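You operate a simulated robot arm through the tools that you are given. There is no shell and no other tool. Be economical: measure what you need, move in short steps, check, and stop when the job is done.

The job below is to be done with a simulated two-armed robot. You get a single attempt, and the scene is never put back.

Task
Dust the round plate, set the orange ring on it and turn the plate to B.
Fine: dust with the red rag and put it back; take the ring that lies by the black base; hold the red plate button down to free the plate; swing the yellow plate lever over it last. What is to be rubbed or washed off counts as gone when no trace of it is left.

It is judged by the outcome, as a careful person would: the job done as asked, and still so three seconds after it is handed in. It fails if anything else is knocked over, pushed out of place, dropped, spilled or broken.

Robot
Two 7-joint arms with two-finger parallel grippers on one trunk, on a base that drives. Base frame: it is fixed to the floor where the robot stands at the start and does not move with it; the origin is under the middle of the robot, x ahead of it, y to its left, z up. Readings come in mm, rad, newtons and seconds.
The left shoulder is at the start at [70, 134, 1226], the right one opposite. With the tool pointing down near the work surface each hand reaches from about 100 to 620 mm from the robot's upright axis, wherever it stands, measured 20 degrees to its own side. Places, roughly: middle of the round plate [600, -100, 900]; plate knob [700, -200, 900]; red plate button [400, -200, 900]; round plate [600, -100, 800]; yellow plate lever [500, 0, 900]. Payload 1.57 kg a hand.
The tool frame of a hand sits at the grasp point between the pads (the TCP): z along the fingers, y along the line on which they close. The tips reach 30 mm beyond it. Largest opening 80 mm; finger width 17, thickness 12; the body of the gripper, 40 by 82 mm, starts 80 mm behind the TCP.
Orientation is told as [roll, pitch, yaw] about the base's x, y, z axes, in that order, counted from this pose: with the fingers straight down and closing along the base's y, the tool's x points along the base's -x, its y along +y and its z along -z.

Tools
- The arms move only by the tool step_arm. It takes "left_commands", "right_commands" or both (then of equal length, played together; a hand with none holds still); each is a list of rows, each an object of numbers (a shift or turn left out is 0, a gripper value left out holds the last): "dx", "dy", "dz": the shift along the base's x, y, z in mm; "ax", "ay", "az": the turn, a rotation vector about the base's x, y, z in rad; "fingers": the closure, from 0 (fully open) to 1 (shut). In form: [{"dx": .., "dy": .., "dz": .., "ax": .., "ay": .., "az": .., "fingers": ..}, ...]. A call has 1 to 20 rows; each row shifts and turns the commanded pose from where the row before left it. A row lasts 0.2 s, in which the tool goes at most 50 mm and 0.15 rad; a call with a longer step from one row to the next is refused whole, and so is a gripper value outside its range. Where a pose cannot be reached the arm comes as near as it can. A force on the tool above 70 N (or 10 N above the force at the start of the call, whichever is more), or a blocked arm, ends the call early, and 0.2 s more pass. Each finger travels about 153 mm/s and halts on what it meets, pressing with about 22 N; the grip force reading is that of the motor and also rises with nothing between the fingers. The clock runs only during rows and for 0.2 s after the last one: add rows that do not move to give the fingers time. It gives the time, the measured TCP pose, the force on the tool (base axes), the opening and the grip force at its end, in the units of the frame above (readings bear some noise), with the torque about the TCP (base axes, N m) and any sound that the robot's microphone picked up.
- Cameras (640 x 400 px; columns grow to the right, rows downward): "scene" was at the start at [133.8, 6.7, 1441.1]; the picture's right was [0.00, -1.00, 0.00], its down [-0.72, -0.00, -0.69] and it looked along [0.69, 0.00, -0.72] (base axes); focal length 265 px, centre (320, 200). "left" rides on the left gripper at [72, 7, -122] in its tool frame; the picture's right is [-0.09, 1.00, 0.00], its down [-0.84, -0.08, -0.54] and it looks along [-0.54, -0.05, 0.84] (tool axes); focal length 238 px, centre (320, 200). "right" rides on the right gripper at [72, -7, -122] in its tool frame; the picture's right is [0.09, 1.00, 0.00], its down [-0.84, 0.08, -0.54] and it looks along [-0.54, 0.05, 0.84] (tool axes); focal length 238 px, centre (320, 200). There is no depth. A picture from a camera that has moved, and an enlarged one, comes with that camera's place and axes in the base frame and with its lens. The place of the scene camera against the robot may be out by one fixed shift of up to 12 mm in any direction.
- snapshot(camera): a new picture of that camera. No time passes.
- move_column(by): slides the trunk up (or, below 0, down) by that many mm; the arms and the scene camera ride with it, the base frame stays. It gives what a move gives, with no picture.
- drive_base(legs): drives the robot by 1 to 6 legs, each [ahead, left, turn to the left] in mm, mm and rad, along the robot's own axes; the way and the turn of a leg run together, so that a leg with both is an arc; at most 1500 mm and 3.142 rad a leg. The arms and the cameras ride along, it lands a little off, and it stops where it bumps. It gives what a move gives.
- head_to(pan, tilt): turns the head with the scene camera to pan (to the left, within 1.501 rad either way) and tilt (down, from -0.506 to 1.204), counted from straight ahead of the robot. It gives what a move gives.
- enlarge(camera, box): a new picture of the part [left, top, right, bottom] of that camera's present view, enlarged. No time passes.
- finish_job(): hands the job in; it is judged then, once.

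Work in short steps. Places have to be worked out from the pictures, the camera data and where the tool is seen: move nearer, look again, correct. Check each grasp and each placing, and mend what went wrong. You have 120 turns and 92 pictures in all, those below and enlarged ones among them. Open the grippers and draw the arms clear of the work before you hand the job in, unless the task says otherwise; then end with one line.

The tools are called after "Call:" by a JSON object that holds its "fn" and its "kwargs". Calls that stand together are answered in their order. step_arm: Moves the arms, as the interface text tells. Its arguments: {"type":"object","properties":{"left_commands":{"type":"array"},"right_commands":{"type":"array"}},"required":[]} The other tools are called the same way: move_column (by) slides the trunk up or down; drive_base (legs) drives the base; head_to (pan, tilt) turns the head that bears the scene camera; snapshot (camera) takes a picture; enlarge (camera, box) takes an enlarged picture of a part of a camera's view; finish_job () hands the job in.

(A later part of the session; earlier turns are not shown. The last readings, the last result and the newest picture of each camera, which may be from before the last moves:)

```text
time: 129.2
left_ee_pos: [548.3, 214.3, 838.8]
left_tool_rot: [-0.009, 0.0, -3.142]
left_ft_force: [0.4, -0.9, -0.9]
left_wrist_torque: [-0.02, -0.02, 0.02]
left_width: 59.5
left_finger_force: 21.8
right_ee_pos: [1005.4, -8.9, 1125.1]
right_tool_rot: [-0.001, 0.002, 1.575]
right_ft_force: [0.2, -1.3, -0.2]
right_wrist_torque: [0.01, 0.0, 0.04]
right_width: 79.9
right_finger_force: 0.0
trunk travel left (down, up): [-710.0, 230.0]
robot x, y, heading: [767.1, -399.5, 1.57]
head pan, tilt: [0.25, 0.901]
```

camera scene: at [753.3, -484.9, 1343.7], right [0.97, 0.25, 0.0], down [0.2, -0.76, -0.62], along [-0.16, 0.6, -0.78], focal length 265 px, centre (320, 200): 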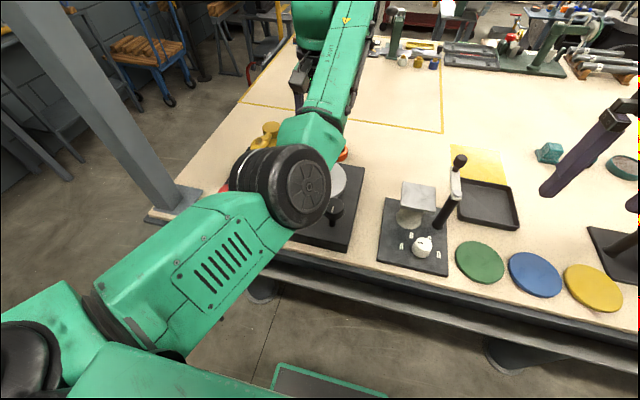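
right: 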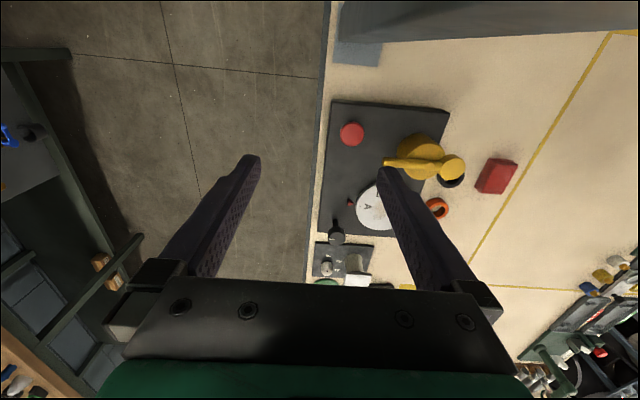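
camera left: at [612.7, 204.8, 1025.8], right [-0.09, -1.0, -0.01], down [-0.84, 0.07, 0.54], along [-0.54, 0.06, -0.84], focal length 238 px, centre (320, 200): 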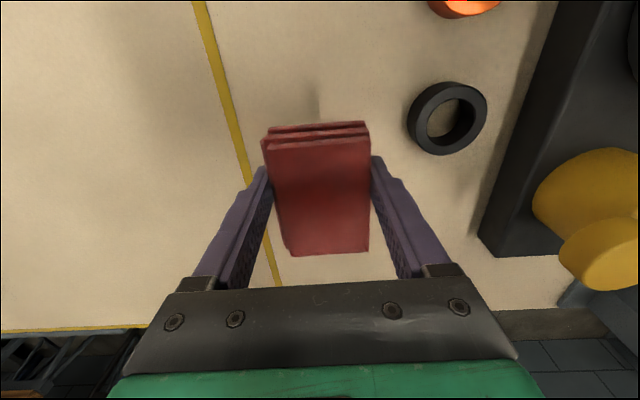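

Call:
{"fn": "step_arm", "kwargs": {"left_commands": [{"dz": -2}, {"dz": -2}, {}]}}

Call:
{"fn": "snapshot", "kwargs": {"camera": "left"}}

```text
time: 130.0
left_ee_pos: [551.0, 213.1, 834.0]
left_tool_rot: [-0.008, -0.002, -3.143]
left_ft_force: [0.0, 0.0, -1.3]
left_wrist_torque: [0.04, 0.01, -0.01]
left_width: 59.4
left_finger_force: 22.1
right_ee_pos: [1006.5, -10.7, 1124.0]
right_tool_rot: [-0.001, 0.001, 1.576]
right_ft_force: [-0.4, 0.7, 0.7]
right_wrist_torque: [-0.01, -0.01, 0.04]
right_width: 80.1
right_finger_force: 0.1
trunk travel left (down, up): [-710.0, 230.0]
robot x, y, heading: [773.6, -398.4, 1.574]
head pan, tilt: [0.25, 0.901]
```

```text
38 pictures are left
camera left: at [622.0, 207.0, 956.3], right [-0.09, -1.0, -0.01], down [-0.84, 0.07, 0.54], along [-0.54, 0.06, -0.84], focal length 238 px, centre (320, 200)
```

left: 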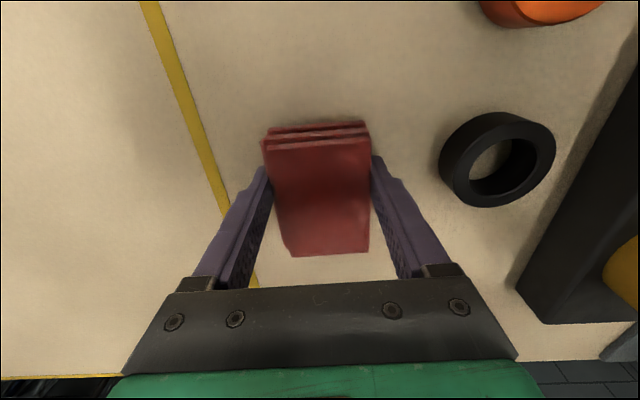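

No contact yet at 834, as the rag slid up slightly between the fingers. I go down 2 mm more and then open slowly.

Call:
{"fn": "step_arm", "kwargs": {"left_commands": [{"dz": -1}, {"dz": -1}, {"dz": -0.7}, {}]}}

Call:
{"fn": "step_arm", "kwargs": {"left_commands": [{"fingers": 0.2}, {"fingers": 0.15}, {"fingers": 0}, {}, {}]}}

Call:
{"fn": "step_arm", "kwargs": {"left_commands": [{"dz": 30}, {"dz": 40}, {}]}}

Call:
{"fn": "snapshot", "kwargs": {"camera": "left"}}

```text
time: 131.0
left_ee_pos: [550.2, 213.5, 831.6]
left_tool_rot: [-0.01, -0.002, -3.142]
left_ft_force: [0.2, -0.2, -0.7]
left_wrist_torque: [0.0, -0.02, -0.01]
left_width: 59.4
left_finger_force: 22.0
right_ee_pos: [1006.6, -10.1, 1125.0]
right_tool_rot: [-0.003, 0.004, 1.577]
right_ft_force: [0.5, 0.2, -0.5]
right_wrist_torque: [-0.04, 0.01, -0.02]
right_width: 80.2
right_finger_force: 0.0
trunk travel left (down, up): [-710.0, 230.0]
robot x, y, heading: [767.5, -397.7, 1.571]
head pan, tilt: [0.25, 0.901]
```

```text
time: 132.2
left_ee_pos: [551.0, 212.6, 831.7]
left_tool_rot: [-0.012, -0.002, -3.142]
left_ft_force: [-0.1, -0.1, 0.2]
left_wrist_torque: [-0.01, 0.0, 0.01]
left_width: 80.0
left_finger_force: 0.1
right_ee_pos: [1006.3, -9.6, 1125.8]
right_tool_rot: [-0.001, 0.004, 1.577]
right_ft_force: [0.0, -0.4, 0.0]
right_wrist_torque: [0.01, -0.01, 0.0]
right_width: 79.7
right_finger_force: 0.0
trunk travel left (down, up): [-710.0, 230.0]
robot x, y, heading: [762.6, -393.8, 1.573]
head pan, tilt: [0.25, 0.901]
```

```text
time: 133.0
left_ee_pos: [550.4, 214.2, 900.5]
left_tool_rot: [-0.009, -0.002, -3.139]
left_ft_force: [0.3, 0.5, -0.7]
left_wrist_torque: [-0.01, 0.0, -0.04]
left_width: 80.1
left_finger_force: 0.1
right_ee_pos: [1006.7, -8.2, 1124.1]
right_tool_rot: [0.0, 0.004, 1.577]
right_ft_force: [0.6, -0.5, -0.8]
right_wrist_torque: [-0.02, 0.01, 0.04]
right_width: 80.0
right_finger_force: 0.2
trunk travel left (down, up): [-710.0, 230.0]
robot x, y, heading: [768.0, -399.0, 1.573]
head pan, tilt: [0.25, 0.901]
```

```text
37 pictures are left
camera left: at [622.6, 207.7, 1024.5], right [-0.09, -1.0, -0.01], down [-0.84, 0.07, 0.54], along [-0.54, 0.06, -0.84], focal length 238 px, centre (320, 200)
```

left: 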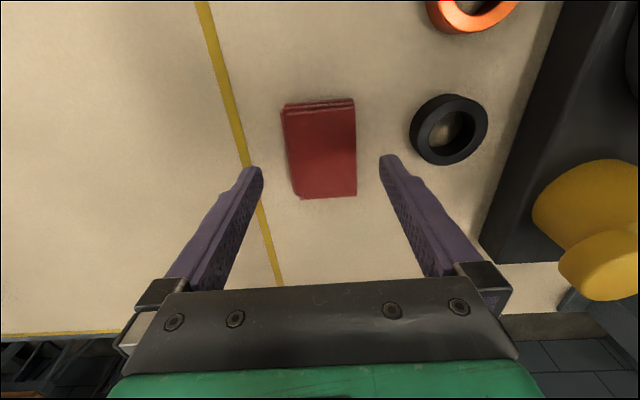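

The rag is back at its place within ~3 mm. Next comes the ring at about [650, 110]: I raise, shift over in x with a diagonal yaw (to avoid the black ring), and drive back 95 mm.

Call:
{"fn": "step_arm", "kwargs": {"left_commands": [{"dz": 25, "az": -0.13}, {"dz": 15, "dx": 25, "az": -0.13}, {"dx": 25, "az": -0.13}, {"dx": 25, "az": -0.13}, {"dx": 25, "az": -0.13, "dy": -10}, {"az": -0.135}, {}]}}

Call:
{"fn": "drive_base", "kwargs": {"legs": [[-95, 0, 0]]}}

Call:
{"fn": "snapshot", "kwargs": {"camera": "left"}}

Call:
{"fn": "snapshot", "kwargs": {"camera": "scene"}}

```text
time: 134.6
left_ee_pos: [650.5, 204.0, 941.5]
left_tool_rot: [-0.008, 0.001, 2.356]
left_ft_force: [0.3, 0.1, 0.7]
left_wrist_torque: [-0.02, -0.05, 0.01]
left_width: 80.1
left_finger_force: 0.1
right_ee_pos: [1006.1, -9.5, 1124.2]
right_tool_rot: [0.0, 0.004, 1.577]
right_ft_force: [0.0, -0.8, -0.5]
right_wrist_torque: [0.0, -0.05, 0.01]
right_width: 80.0
right_finger_force: 0.1
trunk travel left (down, up): [-710.0, 230.0]
robot x, y, heading: [767.2, -396.1, 1.568]
head pan, tilt: [0.25, 0.901]
```

```text
time: 135.7
left_ee_pos: [651.8, 110.1, 940.1]
left_tool_rot: [-0.007, -0.002, 2.357]
left_ft_force: [-0.1, 0.4, 1.3]
left_wrist_torque: [-0.01, 0.01, 0.01]
left_width: 80.0
left_finger_force: 0.0
right_ee_pos: [1008.1, -102.6, 1124.1]
right_tool_rot: [-0.001, 0.004, 1.574]
right_ft_force: [-0.1, -0.6, -0.4]
right_wrist_torque: [0.01, -0.01, 0.01]
right_width: 80.2
right_finger_force: 0.0
trunk travel left (down, up): [-710.0, 230.0]
robot x, y, heading: [771.5, -489.7, 1.571]
head pan, tilt: [0.25, 0.901]
```

```text
36 pictures are left
camera left: at [696.2, 54.8, 1063.2], right [-0.77, -0.64, -0.01], down [-0.54, 0.64, 0.54], along [-0.34, 0.42, -0.84], focal length 238 px, centre (320, 200)
```

left: 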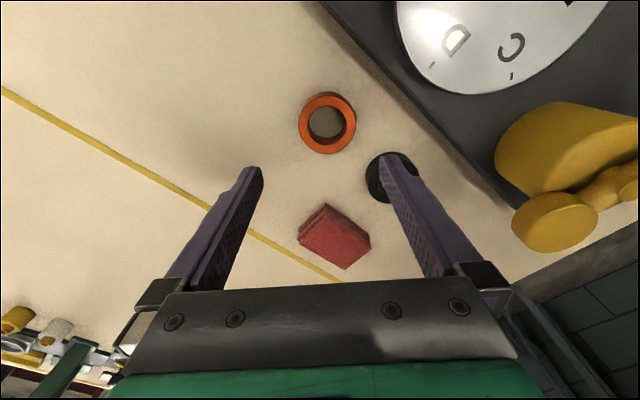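

```text
35 pictures are left
camera scene: at [753.8, -359.8, 1343.5], right [0.97, 0.25, 0.0], down [0.2, -0.76, -0.62], along [-0.15, 0.6, -0.78], focal length 265 px, centre (320, 200)
```

scene: 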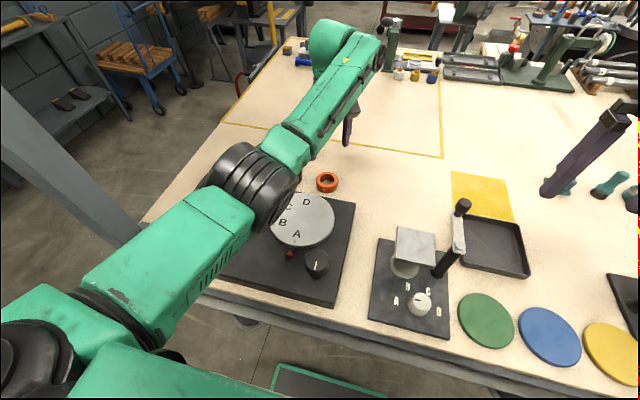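

The ring is at about [651, 103], outer diameter ~58. I centre over it and descend, checking once before closing.

Call:
{"fn": "step_arm", "kwargs": {"left_commands": [{"dy": -7, "dz": -35}, {"dz": -30}, {}]}}

Call:
{"fn": "snapshot", "kwargs": {"camera": "left"}}

```text
time: 136.5
left_ee_pos: [651.1, 100.8, 876.1]
left_tool_rot: [-0.009, -0.004, 2.355]
left_ft_force: [-0.2, -0.8, -0.9]
left_wrist_torque: [-0.03, 0.01, -0.02]
left_width: 80.2
left_finger_force: 0.1
right_ee_pos: [1007.4, -105.3, 1124.1]
right_tool_rot: [0.001, 0.001, 1.575]
right_ft_force: [0.5, 0.5, 0.0]
right_wrist_torque: [0.01, -0.01, 0.01]
right_width: 80.0
right_finger_force: 0.0
trunk travel left (down, up): [-710.0, 230.0]
robot x, y, heading: [768.7, -491.4, 1.574]
head pan, tilt: [0.25, 0.901]
```

```text
34 pictures are left
camera left: at [696.4, 45.6, 997.8], right [-0.77, -0.64, -0.01], down [-0.54, 0.64, 0.55], along [-0.34, 0.42, -0.84], focal length 238 px, centre (320, 200)
```

left: 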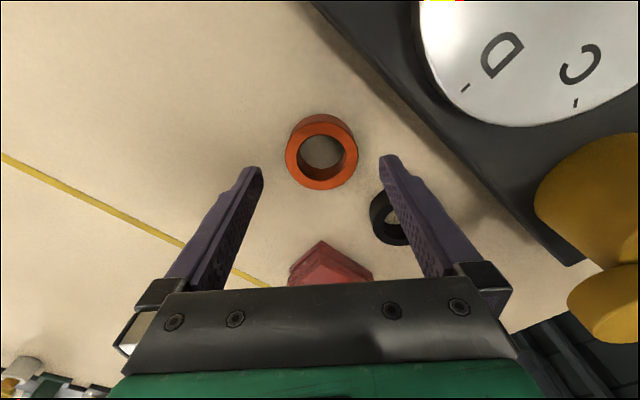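

Centred. Down to 834 and close.

Call:
{"fn": "step_arm", "kwargs": {"left_commands": [{"dz": -22}, {"dz": -20}, {}, {"fingers": 1}, {}, {}, {}]}}

Call:
{"fn": "step_arm", "kwargs": {"left_commands": [{"dz": 35}, {"dz": 35}, {"dz": 30}, {}]}}

Call:
{"fn": "snapshot", "kwargs": {"camera": "left"}}

```text
time: 138.1
left_ee_pos: [650.6, 101.5, 832.9]
left_tool_rot: [-0.009, -0.002, 2.356]
left_ft_force: [0.3, 0.9, 0.6]
left_wrist_torque: [0.0, -0.02, -0.03]
left_width: 57.3
left_finger_force: 21.9
right_ee_pos: [1007.6, -103.1, 1123.5]
right_tool_rot: [-0.002, 0.004, 1.576]
right_ft_force: [0.1, 0.5, -1.0]
right_wrist_torque: [-0.02, 0.01, 0.0]
right_width: 80.1
right_finger_force: 0.2
trunk travel left (down, up): [-710.0, 230.0]
robot x, y, heading: [768.7, -491.7, 1.57]
head pan, tilt: [0.25, 0.901]
```

```text
time: 139.1
left_ee_pos: [651.6, 102.3, 934.9]
left_tool_rot: [-0.008, -0.002, 2.357]
left_ft_force: [-0.1, 0.3, -2.2]
left_wrist_torque: [0.01, -0.03, 0.0]
left_width: 57.6
left_finger_force: 21.8
right_ee_pos: [1006.9, -103.2, 1124.9]
right_tool_rot: [-0.002, 0.004, 1.575]
right_ft_force: [0.2, 0.2, -0.3]
right_wrist_torque: [0.0, -0.02, 0.01]
right_width: 80.1
right_finger_force: 0.1
trunk travel left (down, up): [-710.0, 230.0]
robot x, y, heading: [770.6, -489.3, 1.574]
head pan, tilt: [0.25, 0.901]
```

```text
33 pictures are left
camera left: at [697.5, 46.9, 1056.2], right [-0.77, -0.64, -0.01], down [-0.54, 0.64, 0.54], along [-0.34, 0.42, -0.84], focal length 238 px, centre (320, 200)
```

left: 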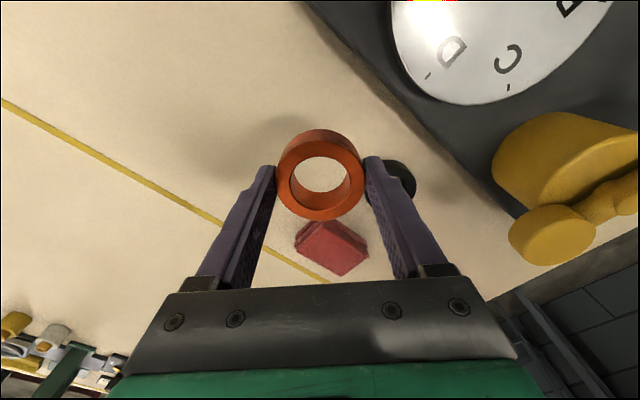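

Ring held. I drive back 147 mm to bring it over the plate.

Call:
{"fn": "drive_base", "kwargs": {"legs": [[-147, 0, 0]]}}

Call:
{"fn": "step_arm", "kwargs": {"left_commands": [{"dx": -12, "az": -0.14}, {"dx": -10, "az": -0.14}, {}]}}

Call:
{"fn": "snapshot", "kwargs": {"camera": "left"}}

Call:
{"fn": "enlarge", "kwargs": {"camera": "scene", "box": [180, 100, 380, 270]}}

```text
time: 140.5
left_ee_pos: [652.4, -44.6, 932.3]
left_tool_rot: [-0.007, 0.001, 2.357]
left_ft_force: [-0.3, -0.5, -2.0]
left_wrist_torque: [0.01, 0.02, -0.03]
left_width: 57.4
left_finger_force: 21.7
right_ee_pos: [1007.2, -248.3, 1123.9]
right_tool_rot: [-0.001, 0.006, 1.576]
right_ft_force: [0.0, 0.3, -1.0]
right_wrist_torque: [0.01, -0.04, 0.01]
right_width: 80.0
right_finger_force: 0.1
trunk travel left (down, up): [-710.0, 230.0]
robot x, y, heading: [770.4, -637.6, 1.575]
head pan, tilt: [0.25, 0.901]
```

```text
time: 141.3
left_ee_pos: [630.2, -46.0, 933.8]
left_tool_rot: [-0.009, -0.002, 2.076]
left_ft_force: [-0.2, 0.1, -1.0]
left_wrist_torque: [-0.02, 0.02, 0.01]
left_width: 57.5
left_finger_force: 22.7
right_ee_pos: [1007.7, -249.9, 1124.3]
right_tool_rot: [-0.002, 0.002, 1.575]
right_ft_force: [-0.2, 0.7, 0.1]
right_wrist_torque: [0.04, -0.02, -0.02]
right_width: 80.2
right_finger_force: 0.0
trunk travel left (down, up): [-710.0, 230.0]
robot x, y, heading: [770.5, -637.6, 1.571]
head pan, tilt: [0.25, 0.901]
```

```text
32 pictures are left
camera left: at [657.3, -111.7, 1055.8], right [-0.92, -0.4, -0.01], down [-0.34, 0.77, 0.54], along [-0.21, 0.5, -0.84], focal length 238 px, centre (320, 200)
```

left: 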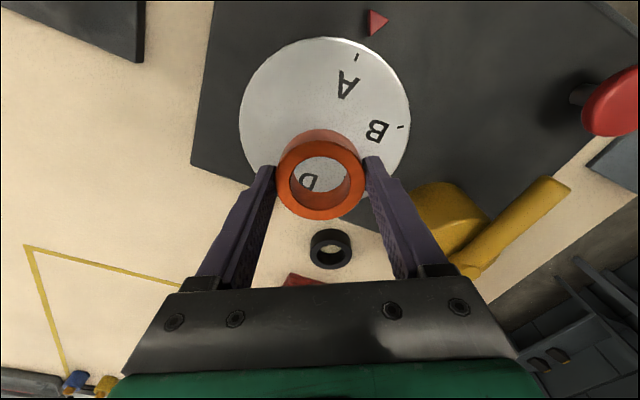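

```text
2.35 times, centred on (280, 185) of scene
camera zoom: at [754.3, -508.7, 1343.7], right [0.97, 0.25, 0.0], down [0.2, -0.76, -0.62], along [-0.16, 0.6, -0.78], focal length 623 px, centre (414, 235)
```

zoom: 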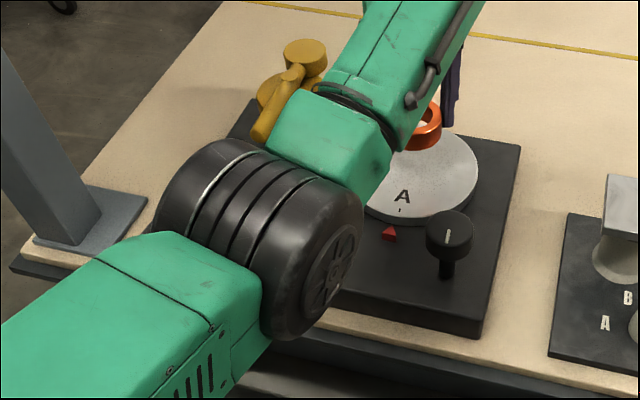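

The plate centre works out at about [629, -52]. I centre the ring over it and lower toward contact (expected near TCP z 884).

Call:
{"fn": "step_arm", "kwargs": {"left_commands": [{"dy": -6, "dx": -1, "dz": -25}, {"dz": -18}, {}]}}

Call:
{"fn": "step_arm", "kwargs": {"left_commands": [{"dz": -2}, {"dz": -2}, {}]}}

Call:
{"fn": "step_arm", "kwargs": {"left_commands": [{"dz": -1.5}, {}]}}

Call:
{"fn": "snapshot", "kwargs": {"camera": "left"}}

```text
time: 142.1
left_ee_pos: [629.0, -52.8, 891.6]
left_tool_rot: [-0.01, -0.003, 2.076]
left_ft_force: [0.8, 1.0, -2.4]
left_wrist_torque: [-0.03, -0.01, -0.02]
left_width: 57.4
left_finger_force: 22.3
right_ee_pos: [1006.6, -250.0, 1124.4]
right_tool_rot: [-0.001, 0.002, 1.576]
right_ft_force: [0.0, -0.4, -0.1]
right_wrist_torque: [-0.01, 0.01, -0.02]
right_width: 79.7
right_finger_force: 0.1
trunk travel left (down, up): [-710.0, 230.0]
robot x, y, heading: [768.9, -641.3, 1.575]
head pan, tilt: [0.25, 0.901]
```

```text
time: 142.9
left_ee_pos: [628.7, -53.3, 889.7]
left_tool_rot: [-0.011, -0.009, 2.079]
left_ft_force: [-2.6, 3.7, 17.8]
left_wrist_torque: [-0.16, 0.29, -0.03]
left_width: 57.6
left_finger_force: 22.2
right_ee_pos: [1006.8, -253.1, 1125.0]
right_tool_rot: [-0.001, 0.001, 1.576]
right_ft_force: [-1.0, -0.2, -0.1]
right_wrist_torque: [-0.02, 0.02, -0.01]
right_width: 80.0
right_finger_force: 0.1
trunk travel left (down, up): [-710.0, 230.0]
robot x, y, heading: [766.8, -635.4, 1.573]
head pan, tilt: [0.25, 0.901]
```

```text
time: 143.5
left_ee_pos: [630.5, -53.4, 887.6]
left_tool_rot: [-0.011, -0.003, 2.077]
left_ft_force: [-1.0, 4.3, 18.6]
left_wrist_torque: [0.01, 0.39, -0.04]
left_width: 57.6
left_finger_force: 22.0
right_ee_pos: [1006.7, -253.5, 1124.2]
right_tool_rot: [0.001, 0.0, 1.575]
right_ft_force: [-1.0, -1.4, 0.4]
right_wrist_torque: [0.01, -0.03, 0.0]
right_width: 80.0
right_finger_force: 0.0
trunk travel left (down, up): [-710.0, 230.0]
robot x, y, heading: [769.1, -635.6, 1.578]
head pan, tilt: [0.25, 0.901]
```

```text
30 pictures are left
camera left: at [657.0, -119.3, 1009.6], right [-0.92, -0.4, -0.01], down [-0.34, 0.76, 0.55], along [-0.21, 0.5, -0.84], focal length 238 px, centre (320, 200)
```

left: 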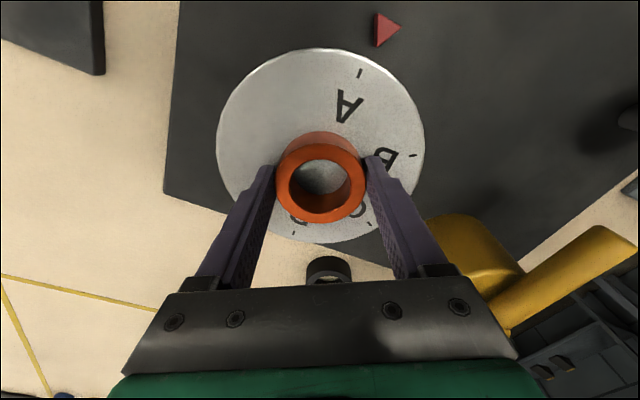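

The plate centre is confirmed at [629, -52] and the ring is on it, centred. I open and lift away.

Call:
{"fn": "step_arm", "kwargs": {"left_commands": [{"dz": 1.5}, {"fingers": 0.2}, {"fingers": 0.1}, {"fingers": 0}, {}, {"dz": 30}, {"dz": 40}, {"dz": 40}, {}]}}

Call:
{"fn": "snapshot", "kwargs": {"camera": "left"}}

```text
time: 145.5
left_ee_pos: [628.7, -53.1, 996.9]
left_tool_rot: [-0.006, 0.001, 2.078]
left_ft_force: [0.3, 0.2, -0.2]
left_wrist_torque: [0.0, -0.01, -0.01]
left_width: 80.1
left_finger_force: 0.1
right_ee_pos: [1005.8, -250.4, 1125.0]
right_tool_rot: [-0.001, 0.004, 1.575]
right_ft_force: [0.3, -0.3, 0.8]
right_wrist_torque: [0.05, -0.01, -0.01]
right_width: 79.8
right_finger_force: 0.0
trunk travel left (down, up): [-710.0, 230.0]
robot x, y, heading: [769.3, -638.3, 1.576]
head pan, tilt: [0.25, 0.901]
```

```text
29 pictures are left
camera left: at [657.0, -118.2, 1118.6], right [-0.92, -0.4, -0.01], down [-0.34, 0.77, 0.54], along [-0.21, 0.5, -0.84], focal length 238 px, centre (320, 200)
```

left: 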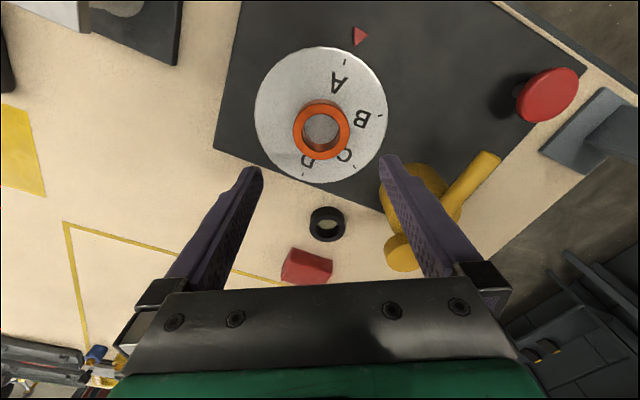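

The ring sits centred. Next come the button (~[459, -165], top ~893) for the left hand and the knob (~[693, -152]) for the right. I reposition the base to about [640, -715] so both are in comfortable reach, and zoom to confirm the plate is clean.

Call:
{"fn": "enlarge", "kwargs": {"camera": "left", "box": [240, 30, 400, 190]}}

Call:
{"fn": "drive_base", "kwargs": {"legs": [[-77, 129, 0]]}}

Call:
{"fn": "head_to", "kwargs": {"pan": 0.0, "tilt": 0.8}}

Call:
{"fn": "snapshot", "kwargs": {"camera": "scene"}}

```text
2.50 times, centred on (320, 110) of left
camera zoom: at [657.0, -118.2, 1118.6], right [-0.92, -0.4, -0.01], down [-0.34, 0.77, 0.54], along [-0.21, 0.5, -0.84], focal length 596 px, centre (320, 425)
```

zoom: 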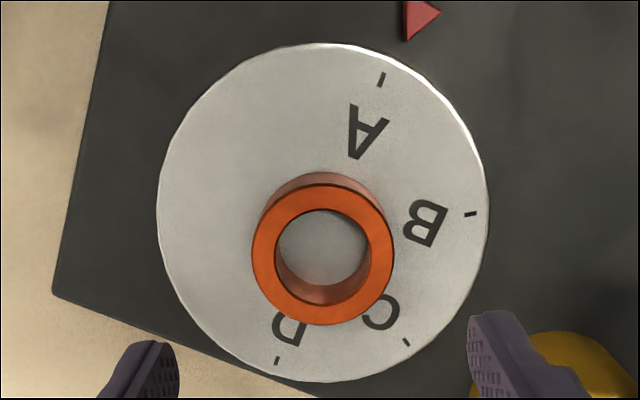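

```text
time: 146.9
left_ee_pos: [501.4, -129.2, 995.8]
left_tool_rot: [-0.007, -0.001, 2.079]
left_ft_force: [-0.9, -0.4, -0.7]
left_wrist_torque: [0.01, 0.03, 0.01]
left_width: 80.0
left_finger_force: 0.1
right_ee_pos: [879.8, -326.8, 1122.6]
right_tool_rot: [0.0, 0.002, 1.578]
right_ft_force: [-0.4, -0.4, 0.3]
right_wrist_torque: [0.03, -0.01, 0.01]
right_width: 80.0
right_finger_force: 0.0
trunk travel left (down, up): [-710.0, 230.0]
robot x, y, heading: [642.0, -714.1, 1.577]
head pan, tilt: [0.25, 0.901]
```

```text
time: 147.6
left_ee_pos: [498.9, -129.8, 996.3]
left_tool_rot: [-0.009, -0.004, 2.079]
left_ft_force: [0.3, -0.2, 0.3]
left_wrist_torque: [0.0, -0.03, -0.04]
left_width: 80.0
left_finger_force: 0.0
right_ee_pos: [876.2, -328.4, 1124.8]
right_tool_rot: [-0.001, 0.003, 1.577]
right_ft_force: [-0.4, 0.9, -0.4]
right_wrist_torque: [0.04, -0.03, -0.05]
right_width: 79.9
right_finger_force: 0.1
trunk travel left (down, up): [-710.0, 230.0]
robot x, y, heading: [640.2, -717.4, 1.575]
head pan, tilt: [0.0, 0.799]
```

```text
27 pictures are left
camera scene: at [642.3, -578.8, 1351.6], right [1.0, 0.01, 0.0], down [0.0, -0.72, -0.7], along [0.0, 0.7, -0.72], focal length 265 px, centre (320, 200)
```

scene: 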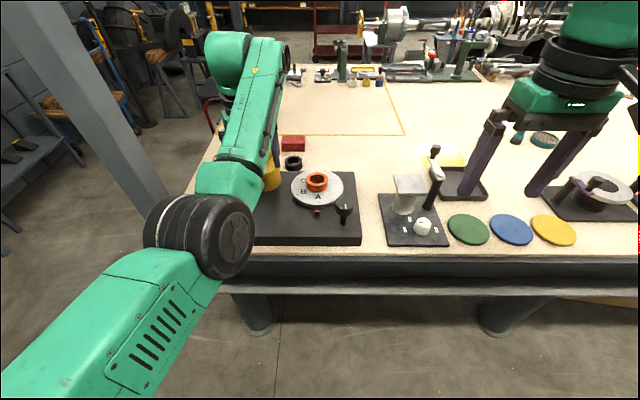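

The plate is clean. I bring the right hand over the knob and the left (fingers closed, neutral yaw) over the button, both still high.

Call:
{"fn": "step_arm", "kwargs": {"right_commands": [{"dx": -36, "dy": 20}, {"dx": -36, "dy": 30}, {"dx": -36, "dy": 35}, {"dx": -36, "dy": 35}, {"dx": -36, "dy": 30, "dz": -30}, {"dy": 22, "dz": -35}, {"dz": -35}, {}], "left_commands": [{"fingers": 1, "dx": -10, "dy": -9, "az": -0.1}, {"dx": -10, "dy": -9, "az": -0.1}, {"dx": -10, "dy": -9, "az": -0.1}, {"dx": -10, "dy": -8, "az": -0.1}, {"az": -0.1}, {}, {}, {}]}}

Call:
{"fn": "snapshot", "kwargs": {"camera": "right"}}

Call:
{"fn": "snapshot", "kwargs": {"camera": "left"}}

```text
refused: row 3 steps farther than a row can; nothing moved
```

```text
26 pictures are left
camera right: at [883.3, -399.9, 1247.8], right [-1.0, -0.1, 0.0], down [-0.08, 0.84, 0.54], along [-0.05, 0.54, -0.84], focal length 238 px, centre (320, 200)
```

right: 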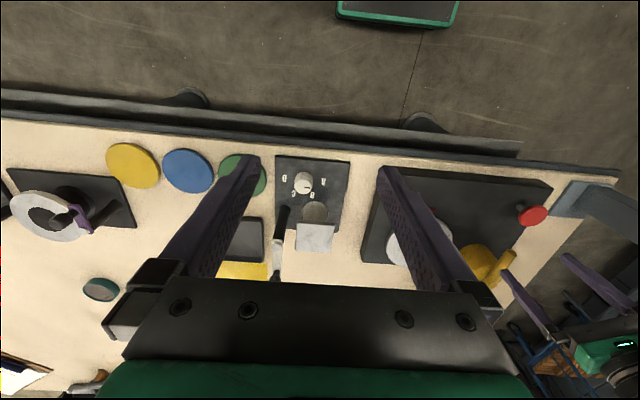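

```text
25 pictures are left
camera left: at [526.6, -196.3, 1118.6], right [-0.91, -0.4, -0.01], down [-0.34, 0.77, 0.54], along [-0.21, 0.5, -0.84], focal length 238 px, centre (320, 200)
```

left: 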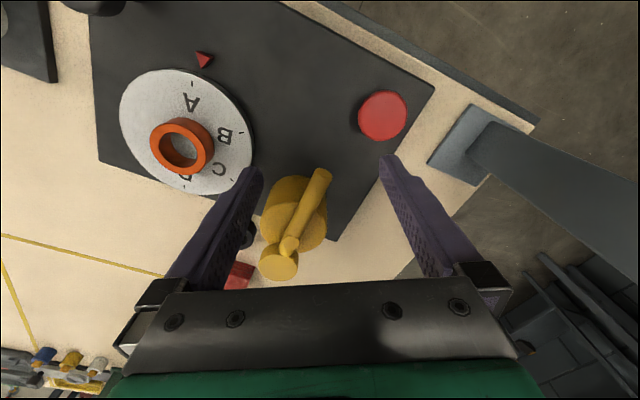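

One step was too long; I resend with shorter ones. The button is confirmed at about [455, -168].

Call:
{"fn": "step_arm", "kwargs": {"right_commands": [{"dx": -30, "dy": 20}, {"dx": -30, "dy": 30}, {"dx": -30, "dy": 30}, {"dx": -30, "dy": 30}, {"dx": -30, "dy": 30, "dz": -20}, {"dx": -32, "dy": 20, "dz": -25}, {"dy": 13, "dz": -40}, {"dz": -39}, {}], "left_commands": [{"fingers": 1, "dx": -11, "dy": -10, "az": -0.1}, {"dx": -11, "dy": -10, "az": -0.1}, {"dx": -11, "dy": -9, "az": -0.1}, {"dx": -11, "dy": -9, "az": -0.1}, {"az": -0.1}, {}, {}, {}, {}]}}

Call:
{"fn": "snapshot", "kwargs": {"camera": "right"}}

Call:
{"fn": "snapshot", "kwargs": {"camera": "scene"}}

```text
time: 149.6
left_ee_pos: [451.0, -154.4, 994.3]
left_tool_rot: [-0.009, 0.0, 1.579]
left_ft_force: [-0.2, -0.3, 0.3]
left_wrist_torque: [0.03, -0.03, 0.03]
left_width: 0.2
left_finger_force: 21.8
left hand out of reach, approached as far as the arm can: row 2, 3, 4
right_ee_pos: [694.4, -156.3, 1000.8]
right_tool_rot: [-0.003, 0.002, 1.577]
right_ft_force: [-1.4, 0.4, -0.9]
right_wrist_torque: [0.02, -0.04, 0.01]
right_width: 79.7
right_finger_force: 0.1
trunk travel left (down, up): [-710.0, 230.0]
robot x, y, heading: [636.2, -711.0, 1.575]
head pan, tilt: [0.0, 0.799]
```

```text
24 pictures are left
camera right: at [701.0, -229.0, 1124.4], right [-1.0, -0.1, 0.0], down [-0.08, 0.84, 0.54], along [-0.05, 0.54, -0.84], focal length 238 px, centre (320, 200)
```

right: 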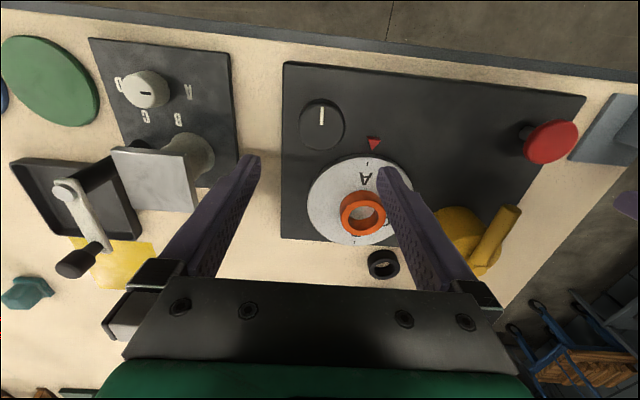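

```text
23 pictures are left
camera scene: at [641.9, -578.9, 1351.7], right [1.0, 0.01, 0.0], down [0.0, -0.72, -0.7], along [0.0, 0.7, -0.72], focal length 265 px, centre (320, 200)
```

scene: 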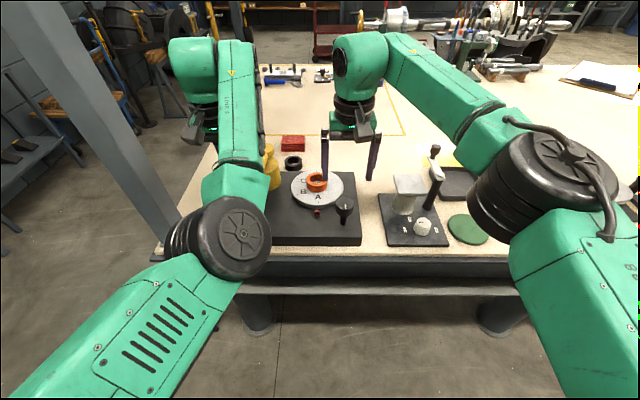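

The left hand is 14 mm short of the button in y, so I back the base off by 20 mm. Then I lower the right hand partway over the knob (~[694, -167]) and centre the left over the button.

Call:
{"fn": "drive_base", "kwargs": {"legs": [[-20, 0, 0]]}}

Call:
{"fn": "step_arm", "kwargs": {"right_commands": [{"dy": 9, "dz": -25}, {"dz": -30}, {}], "left_commands": [{"dx": 4, "dy": 5, "dz": -15}, {"dz": -15}, {}]}}

Call:
{"fn": "snapshot", "kwargs": {"camera": "right"}}

Call:
{"fn": "snapshot", "kwargs": {"camera": "left"}}

```text
time: 150.4
left_ee_pos: [452.3, -170.9, 991.9]
left_tool_rot: [-0.009, 0.001, 1.58]
left_ft_force: [-0.4, 0.4, 0.5]
left_wrist_torque: [-0.06, 0.0, -0.03]
left_width: 0.0
left_finger_force: 21.3
right_ee_pos: [696.4, -174.0, 999.4]
right_tool_rot: [-0.001, 0.007, 1.576]
right_ft_force: [0.6, 0.7, -0.3]
right_wrist_torque: [-0.02, 0.01, -0.01]
right_width: 79.6
right_finger_force: 0.1
trunk travel left (down, up): [-710.0, 230.0]
robot x, y, heading: [642.6, -734.7, 1.574]
head pan, tilt: [0.0, 0.799]
```

```text
time: 151.2
left_ee_pos: [455.0, -170.9, 963.4]
left_tool_rot: [-0.01, -0.004, 1.578]
left_ft_force: [0.1, 0.4, -0.3]
left_wrist_torque: [0.02, -0.01, -0.01]
left_width: 0.0
left_finger_force: 21.1
right_ee_pos: [695.5, -168.6, 945.6]
right_tool_rot: [-0.001, 0.001, 1.578]
right_ft_force: [-0.6, -1.0, 0.0]
right_wrist_torque: [0.02, 0.02, 0.01]
right_width: 80.2
right_finger_force: 0.1
trunk travel left (down, up): [-710.0, 230.0]
robot x, y, heading: [638.0, -732.4, 1.574]
head pan, tilt: [0.0, 0.799]
```

```text
22 pictures are left
camera right: at [702.1, -241.4, 1070.0], right [-1.0, -0.1, 0.0], down [-0.08, 0.84, 0.54], along [-0.05, 0.54, -0.84], focal length 238 px, centre (320, 200)
```

right: 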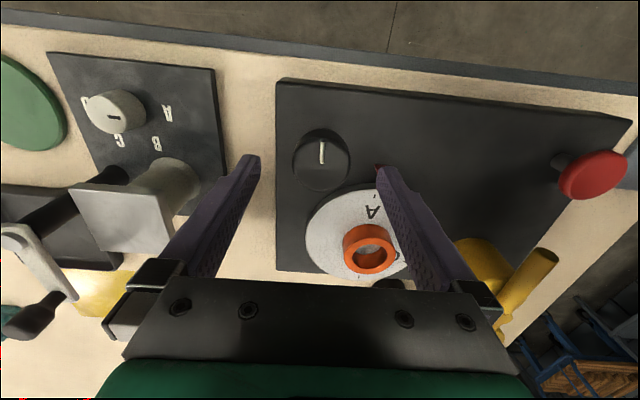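

```text
21 pictures are left
camera left: at [447.6, -241.4, 1086.1], right [-1.0, 0.08, -0.01], down [0.07, 0.84, 0.55], along [0.05, 0.54, -0.84], focal length 238 px, centre (320, 200)
```

left: 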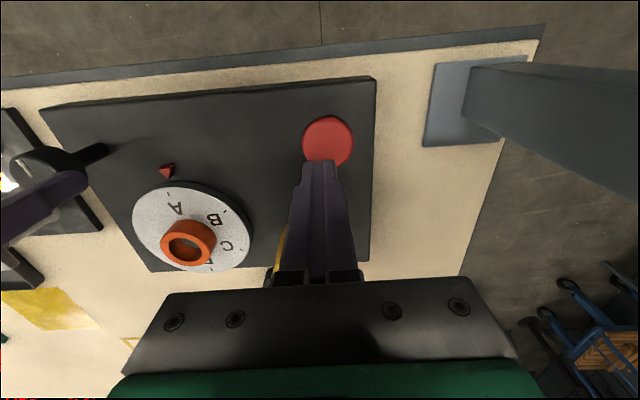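

Knob ~[694, -165] and button ~[450, -172]. I lower the right hand around the knob and close on it first.

Call:
{"fn": "step_arm", "kwargs": {"right_commands": [{"dx": -1.5, "dy": 3, "dz": -20}, {"dz": -18}, {"dz": -14}, {}, {"fingers": 1}, {}, {}, {}], "left_commands": [{"dx": -4, "dy": -1}, {"dz": -10}, {"dz": -10}, {}, {}, {}, {}, {}]}}

Call:
{"fn": "snapshot", "kwargs": {"camera": "right"}}

```text
time: 153.0
left_ee_pos: [451.9, -169.7, 943.6]
left_tool_rot: [-0.009, -0.003, 1.579]
left_ft_force: [0.4, 0.3, -0.1]
left_wrist_torque: [-0.01, 0.01, 0.04]
left_width: 0.0
left_finger_force: 21.0
right_ee_pos: [693.6, -166.3, 894.2]
right_tool_rot: [-0.003, 0.004, 1.578]
right_ft_force: [-1.3, -1.7, -4.3]
right_wrist_torque: [0.37, 0.14, -0.01]
right_width: 43.3
right_finger_force: 44.5
trunk travel left (down, up): [-710.0, 230.0]
robot x, y, heading: [642.7, -736.6, 1.578]
head pan, tilt: [0.0, 0.799]
```

```text
20 pictures are left
camera right: at [700.9, -237.3, 1017.5], right [-1.0, -0.1, 0.0], down [-0.08, 0.84, 0.54], along [-0.05, 0.54, -0.84], focal length 238 px, centre (320, 200)
```

right: 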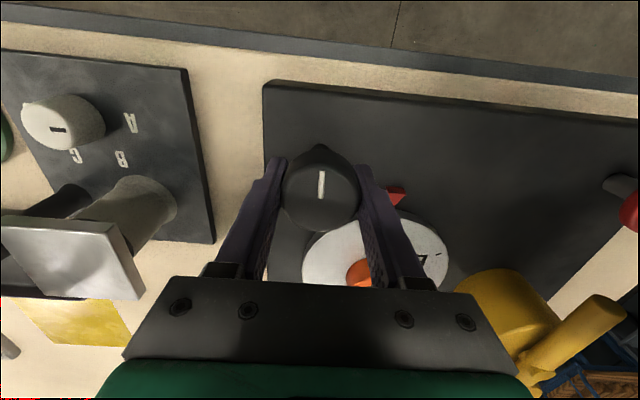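

Knob gripped (43 mm). Now I press the button with the left hand in small steps.

Call:
{"fn": "step_arm", "kwargs": {"left_commands": [{"dz": -8}, {"dz": -6}, {"dz": -4}, {}]}}

Call:
{"fn": "step_arm", "kwargs": {"left_commands": [{"dz": -4}, {"dz": -4}, {}]}}

```text
time: 154.0
left_ee_pos: [451.2, -169.7, 924.6]
left_tool_rot: [-0.009, -0.001, 1.58]
left_ft_force: [-0.2, -0.1, 0.2]
left_wrist_torque: [0.02, 0.0, 0.02]
left_width: 0.2
left_finger_force: 21.1
right_ee_pos: [693.6, -166.0, 894.7]
right_tool_rot: [0.0, 0.004, 1.577]
right_ft_force: [-2.6, -2.2, -4.6]
right_wrist_torque: [-0.11, -0.02, -0.02]
right_width: 43.3
right_finger_force: 44.7
trunk travel left (down, up): [-710.0, 230.0]
robot x, y, heading: [643.3, -737.5, 1.577]
head pan, tilt: [0.0, 0.799]
```

```text
time: 154.8
left_ee_pos: [450.9, -170.1, 916.8]
left_tool_rot: [-0.009, -0.003, 1.578]
left_ft_force: [0.1, -0.6, -0.4]
left_wrist_torque: [-0.01, 0.02, 0.05]
left_width: 0.1
left_finger_force: 20.9
right_ee_pos: [693.6, -165.1, 894.1]
right_tool_rot: [-0.003, 0.004, 1.579]
right_ft_force: [-1.7, -3.2, -5.5]
right_wrist_torque: [-0.13, 0.04, -0.04]
right_width: 43.2
right_finger_force: 44.8
trunk travel left (down, up): [-710.0, 230.0]
robot x, y, heading: [642.1, -732.8, 1.576]
head pan, tilt: [0.0, 0.799]
```

No contact yet; I go on down.

Call:
{"fn": "step_arm", "kwargs": {"left_commands": [{"dz": -4}, {"dz": -4}, {}]}}

Call:
{"fn": "step_arm", "kwargs": {"left_commands": [{"dz": -3}, {"dz": -3}, {}]}}

Call:
{"fn": "snapshot", "kwargs": {"camera": "left"}}

```text
time: 155.6
left_ee_pos: [451.4, -169.3, 909.7]
left_tool_rot: [-0.01, -0.001, 1.578]
left_ft_force: [0.6, 0.7, 1.8]
left_wrist_torque: [0.0, -0.03, -0.01]
left_width: 0.0
left_finger_force: 21.2
right_ee_pos: [693.8, -166.5, 894.4]
right_tool_rot: [-0.001, 0.003, 1.578]
right_ft_force: [-3.0, -4.7, -6.9]
right_wrist_torque: [-0.03, 0.0, -0.04]
right_width: 43.4
right_finger_force: 44.7
trunk travel left (down, up): [-710.0, 230.0]
robot x, y, heading: [638.9, -735.5, 1.572]
head pan, tilt: [0.0, 0.799]
```

```text
time: 156.4
left_ee_pos: [451.0, -168.8, 903.6]
left_tool_rot: [-0.009, -0.002, 1.581]
left_ft_force: [2.0, 1.0, 3.2]
left_wrist_torque: [0.05, -0.05, -0.05]
left_width: 0.2
left_finger_force: 21.2
right_ee_pos: [694.4, -165.3, 894.7]
right_tool_rot: [-0.001, 0.003, 1.578]
right_ft_force: [-3.7, -4.7, -9.4]
right_wrist_torque: [0.05, 0.01, -0.05]
right_width: 43.3
right_finger_force: 44.9
trunk travel left (down, up): [-710.0, 230.0]
robot x, y, heading: [640.1, -735.9, 1.579]
head pan, tilt: [0.0, 0.799]
```

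```text
19 pictures are left
camera left: at [443.1, -240.2, 1026.2], right [-1.0, 0.08, -0.01], down [0.07, 0.84, 0.54], along [0.05, 0.54, -0.84], focal length 238 px, centre (320, 200)
```

left: 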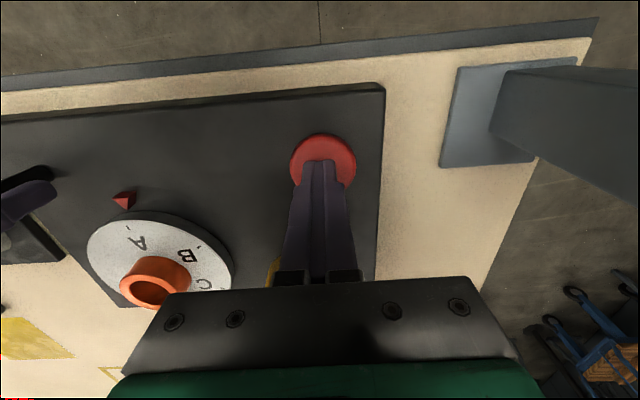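

In contact and on the button (it yields softly). I press farther until it bottoms out.

Call:
{"fn": "step_arm", "kwargs": {"left_commands": [{"dz": -3}, {"dz": -3}, {}]}}

Call:
{"fn": "step_arm", "kwargs": {"left_commands": [{"dz": -3}, {"dz": -3}, {}]}}

```text
time: 157.2
left_ee_pos: [451.3, -170.0, 898.7]
left_tool_rot: [-0.01, -0.002, 1.58]
left_ft_force: [-0.5, -3.1, 5.2]
left_wrist_torque: [-0.09, 0.04, 0.05]
left_width: 0.0
left_finger_force: 20.9
right_ee_pos: [692.4, -165.5, 894.6]
right_tool_rot: [-0.003, 0.003, 1.575]
right_ft_force: [-3.6, -1.7, -11.5]
right_wrist_torque: [-0.17, 0.17, -0.04]
right_width: 43.4
right_finger_force: 45.3
trunk travel left (down, up): [-710.0, 230.0]
robot x, y, heading: [637.8, -733.1, 1.579]
head pan, tilt: [0.0, 0.799]
```

```text
time: 158.0
left_ee_pos: [450.8, -169.1, 897.2]
left_tool_rot: [-0.005, -0.008, 1.578]
left_ft_force: [1.6, -17.2, 48.8]
left_wrist_torque: [-0.58, -0.01, -0.12]
left_width: 0.3
left_finger_force: 21.1
right_ee_pos: [694.6, -166.6, 893.9]
right_tool_rot: [0.0, 0.001, 1.579]
right_ft_force: [-13.3, 21.7, -34.7]
right_wrist_torque: [0.18, -0.04, -0.05]
right_width: 43.3
right_finger_force: 45.2
trunk travel left (down, up): [-710.0, 230.0]
robot x, y, heading: [641.2, -735.4, 1.575]
head pan, tilt: [0.0, 0.799]
```

Bottomed out. I ease back 3 mm (still held down), then turn the knob +0.3 rad as a trial and look at the plate.

Call:
{"fn": "step_arm", "kwargs": {"left_commands": [{"dz": 3}, {}, {}, {}, {}, {}], "right_commands": [{}, {}, {"az": 0.1}, {"az": 0.1}, {"az": 0.1}, {}]}}

Call:
{"fn": "snapshot", "kwargs": {"camera": "left"}}

```text
time: 159.4
left_ee_pos: [451.5, -169.9, 895.9]
left_tool_rot: [-0.009, -0.004, 1.58]
left_ft_force: [-3.3, -0.3, 31.2]
left_wrist_torque: [-0.1, 0.11, 0.15]
left_width: 0.0
left_finger_force: 21.2
right_ee_pos: [692.1, -166.6, 894.5]
right_tool_rot: [-0.003, 0.005, 1.83]
right_ft_force: [-10.1, 0.8, -27.6]
right_wrist_torque: [0.22, 0.29, -0.02]
right_width: 43.3
right_finger_force: 44.9
right hand out of reach, approached as far as the arm can: row 5
trunk travel left (down, up): [-710.0, 230.0]
robot x, y, heading: [643.0, -734.2, 1.578]
head pan, tilt: [0.0, 0.799]
```

```text
18 pictures are left
camera left: at [443.2, -240.3, 1018.6], right [-1.0, 0.08, -0.01], down [0.07, 0.83, 0.55], along [0.05, 0.54, -0.84], focal length 238 px, centre (320, 200)
```

left: 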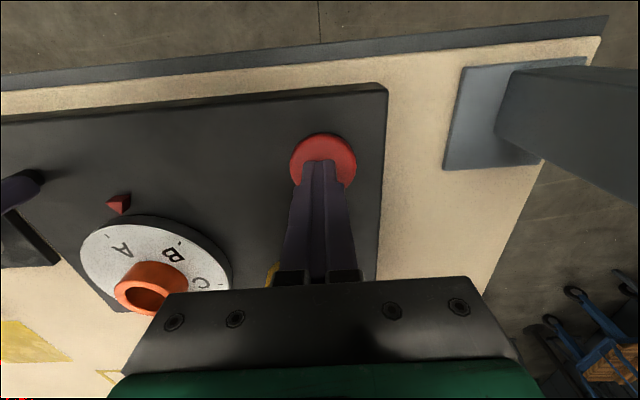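

The plate turns the right way (B moves toward the mark), but the right wrist nears its limit. I keep the button held, open, turn the hand back by 1.1 rad and regrip the knob.

Call:
{"fn": "step_arm", "kwargs": {"right_commands": [{"fingers": 0}, {}, {}, {"dx": 1.5, "dy": 1, "az": -0.14}, {"az": -0.14}, {"az": -0.14}, {"az": -0.14}, {"az": -0.14}, {"az": -0.14}, {"az": -0.14}, {"az": -0.12}, {}, {"fingers": 1}, {}, {}, {}]}}

Call:
{"fn": "snapshot", "kwargs": {"camera": "right"}}

```text
time: 162.8
left_ee_pos: [451.4, -171.3, 897.4]
left_tool_rot: [-0.007, -0.005, 1.579]
left_ft_force: [-4.8, 9.7, 19.7]
left_wrist_torque: [0.3, 0.22, -0.05]
left_width: 0.1
left_finger_force: 21.9
right_ee_pos: [695.9, -166.0, 896.0]
right_tool_rot: [0.0, 0.003, 0.725]
right_ft_force: [2.6, -4.4, 0.6]
right_wrist_torque: [-0.24, -0.12, 0.02]
right_width: 42.9
right_finger_force: 45.0
trunk travel left (down, up): [-710.0, 230.0]
robot x, y, heading: [641.2, -732.7, 1.582]
head pan, tilt: [0.0, 0.799]
```

```text
17 pictures are left
camera right: at [646.8, -219.0, 1018.7], right [-0.73, 0.68, 0.0], down [0.57, 0.61, 0.54], along [0.37, 0.39, -0.84], focal length 238 px, centre (320, 200)
```

right: 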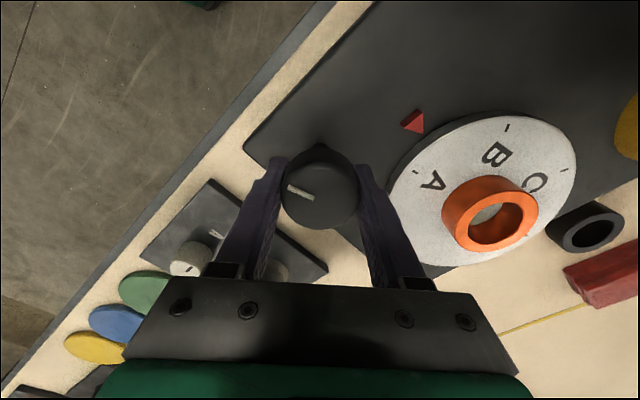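

Good view: from the ticks, B is still ~42° short of the mark. I turn the knob +0.55 rad and check again.

Call:
{"fn": "step_arm", "kwargs": {"right_commands": [{"az": 0.11}, {"az": 0.11}, {"az": 0.11}, {"az": 0.11}, {"az": 0.11}, {}]}}

Call:
{"fn": "snapshot", "kwargs": {"camera": "right"}}

```text
time: 164.2
left_ee_pos: [451.9, -170.5, 896.2]
left_tool_rot: [-0.008, -0.003, 1.58]
left_ft_force: [-2.4, 2.9, 23.3]
left_wrist_torque: [0.14, 0.13, 0.13]
left_width: 0.1
left_finger_force: 21.5
right_ee_pos: [694.2, -164.5, 895.6]
right_tool_rot: [0.0, 0.002, 1.28]
right_ft_force: [-2.5, 1.1, -6.1]
right_wrist_torque: [0.2, 0.25, 0.02]
right_width: 43.1
right_finger_force: 45.0
trunk travel left (down, up): [-710.0, 230.0]
robot x, y, heading: [643.7, -737.0, 1.575]
head pan, tilt: [0.0, 0.799]
```

```text
16 pictures are left
camera right: at [680.5, -236.3, 1018.6], right [-0.98, 0.2, 0.0], down [0.17, 0.82, 0.54], along [0.11, 0.53, -0.84], focal length 238 px, centre (320, 200)
```

right: 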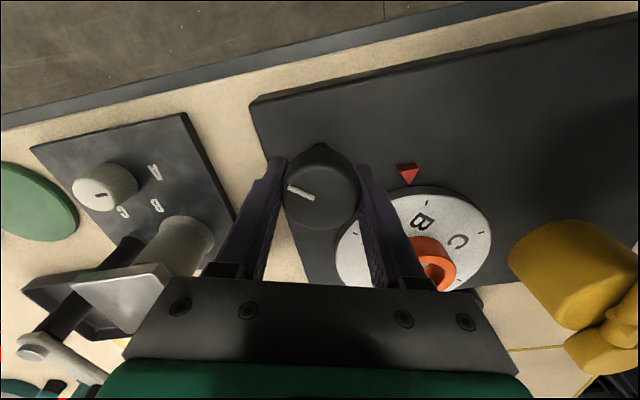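

The ratio is 1:1 and B is about 10° short of the mark. I turn +0.17 rad more and zoom in.

Call:
{"fn": "step_arm", "kwargs": {"right_commands": [{"az": 0.085}, {"az": 0.085}, {}]}}

Call:
{"fn": "enlarge", "kwargs": {"camera": "right", "box": [340, 140, 520, 280]}}

```text
time: 165.0
left_ee_pos: [452.1, -170.1, 897.9]
left_tool_rot: [-0.01, -0.003, 1.577]
left_ft_force: [1.7, -2.5, 25.8]
left_wrist_torque: [0.0, 0.0, 0.11]
left_width: 0.0
left_finger_force: 21.7
right_ee_pos: [695.2, -164.5, 896.0]
right_tool_rot: [-0.001, -0.001, 1.45]
right_ft_force: [-7.3, 9.3, -3.5]
right_wrist_torque: [-0.46, 0.01, 0.01]
right_width: 42.8
right_finger_force: 44.4
trunk travel left (down, up): [-710.0, 230.0]
robot x, y, heading: [640.4, -735.5, 1.577]
head pan, tilt: [0.0, 0.799]
```

```text
2.86 times, centred on (430, 210) of right
camera zoom: at [692.2, -237.8, 1018.5], right [-1.0, 0.03, 0.0], down [0.03, 0.84, 0.54], along [0.02, 0.54, -0.84], focal length 681 px, centre (6, 171)
```

zoom: 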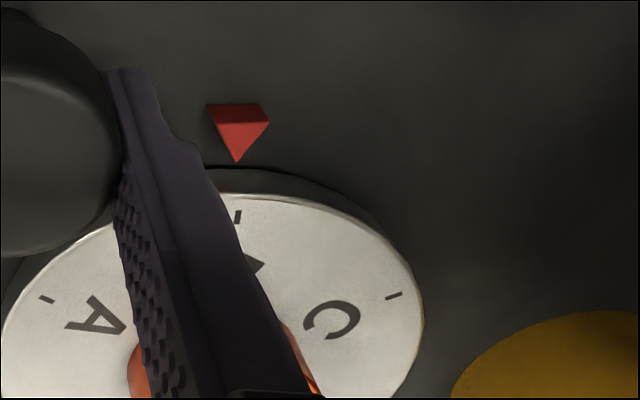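

B's tick lines up with the red pointer (within about a degree). I release the button first while holding the knob, then let go of the knob.

Call:
{"fn": "step_arm", "kwargs": {"left_commands": [{"dz": 10}, {"dz": 15}, {"dz": 30}, {"dz": 30}, {}]}}

Call:
{"fn": "step_arm", "kwargs": {"right_commands": [{"fingers": 0}, {}, {}, {"dz": 20}, {"dz": 35}, {"dz": 40}, {"dx": 30, "dy": -20}, {"dx": 30, "dy": -20}, {"dx": 30}, {}]}}

Call:
{"fn": "snapshot", "kwargs": {"camera": "left"}}

Call:
{"fn": "snapshot", "kwargs": {"camera": "right"}}

```text
time: 166.2
left_ee_pos: [448.9, -170.2, 980.9]
left_tool_rot: [-0.008, -0.001, 1.578]
left_ft_force: [-0.1, -0.1, -0.9]
left_wrist_torque: [-0.02, -0.01, 0.0]
left_width: 0.2
left_finger_force: 21.0
right_ee_pos: [694.5, -165.2, 894.9]
right_tool_rot: [-0.001, 0.003, 1.448]
right_ft_force: [-0.3, 0.3, 12.4]
right_wrist_torque: [-0.66, 0.09, 0.01]
right_width: 43.3
right_finger_force: 45.1
trunk travel left (down, up): [-710.0, 230.0]
robot x, y, heading: [640.0, -734.6, 1.576]
head pan, tilt: [0.0, 0.799]
```

```text
time: 168.4
left_ee_pos: [449.8, -168.3, 980.2]
left_tool_rot: [-0.008, -0.003, 1.58]
left_ft_force: [0.0, 0.4, -0.4]
left_wrist_torque: [0.01, 0.02, 0.01]
left_width: 0.1
left_finger_force: 21.4
right_ee_pos: [784.5, -204.0, 988.6]
right_tool_rot: [0.0, 0.003, 1.448]
right_ft_force: [-0.6, -0.1, 0.0]
right_wrist_torque: [-0.02, 0.01, 0.03]
right_width: 80.0
right_finger_force: 0.1
trunk travel left (down, up): [-710.0, 230.0]
robot x, y, heading: [639.4, -733.5, 1.573]
head pan, tilt: [0.0, 0.799]
```

```text
14 pictures are left
camera left: at [442.0, -239.4, 1101.3], right [-1.0, 0.08, -0.01], down [0.07, 0.84, 0.54], along [0.05, 0.54, -0.84], focal length 238 px, centre (320, 200)
```

left: 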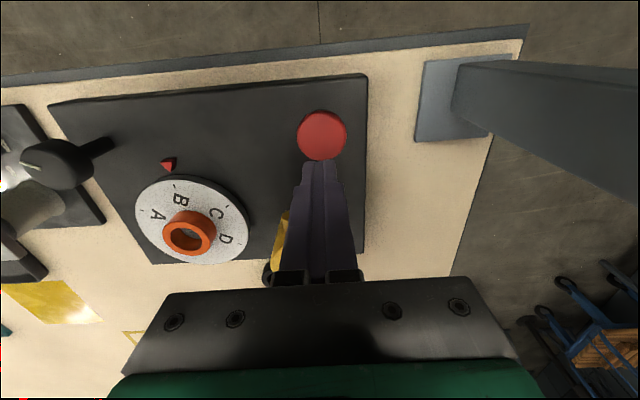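

```text
13 pictures are left
camera right: at [782.6, -276.1, 1111.9], right [-1.0, 0.03, 0.0], down [0.03, 0.84, 0.54], along [0.02, 0.54, -0.84], focal length 238 px, centre (320, 200)
```

right: 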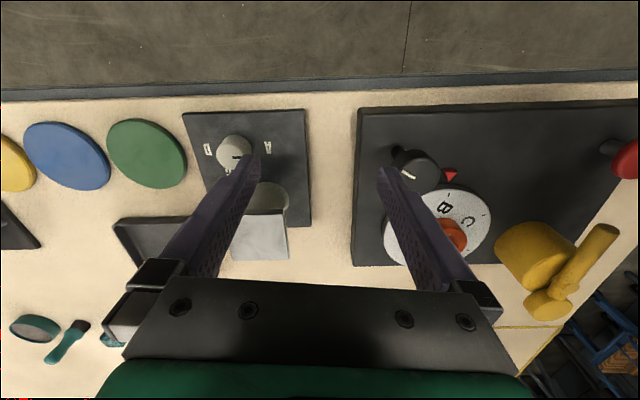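

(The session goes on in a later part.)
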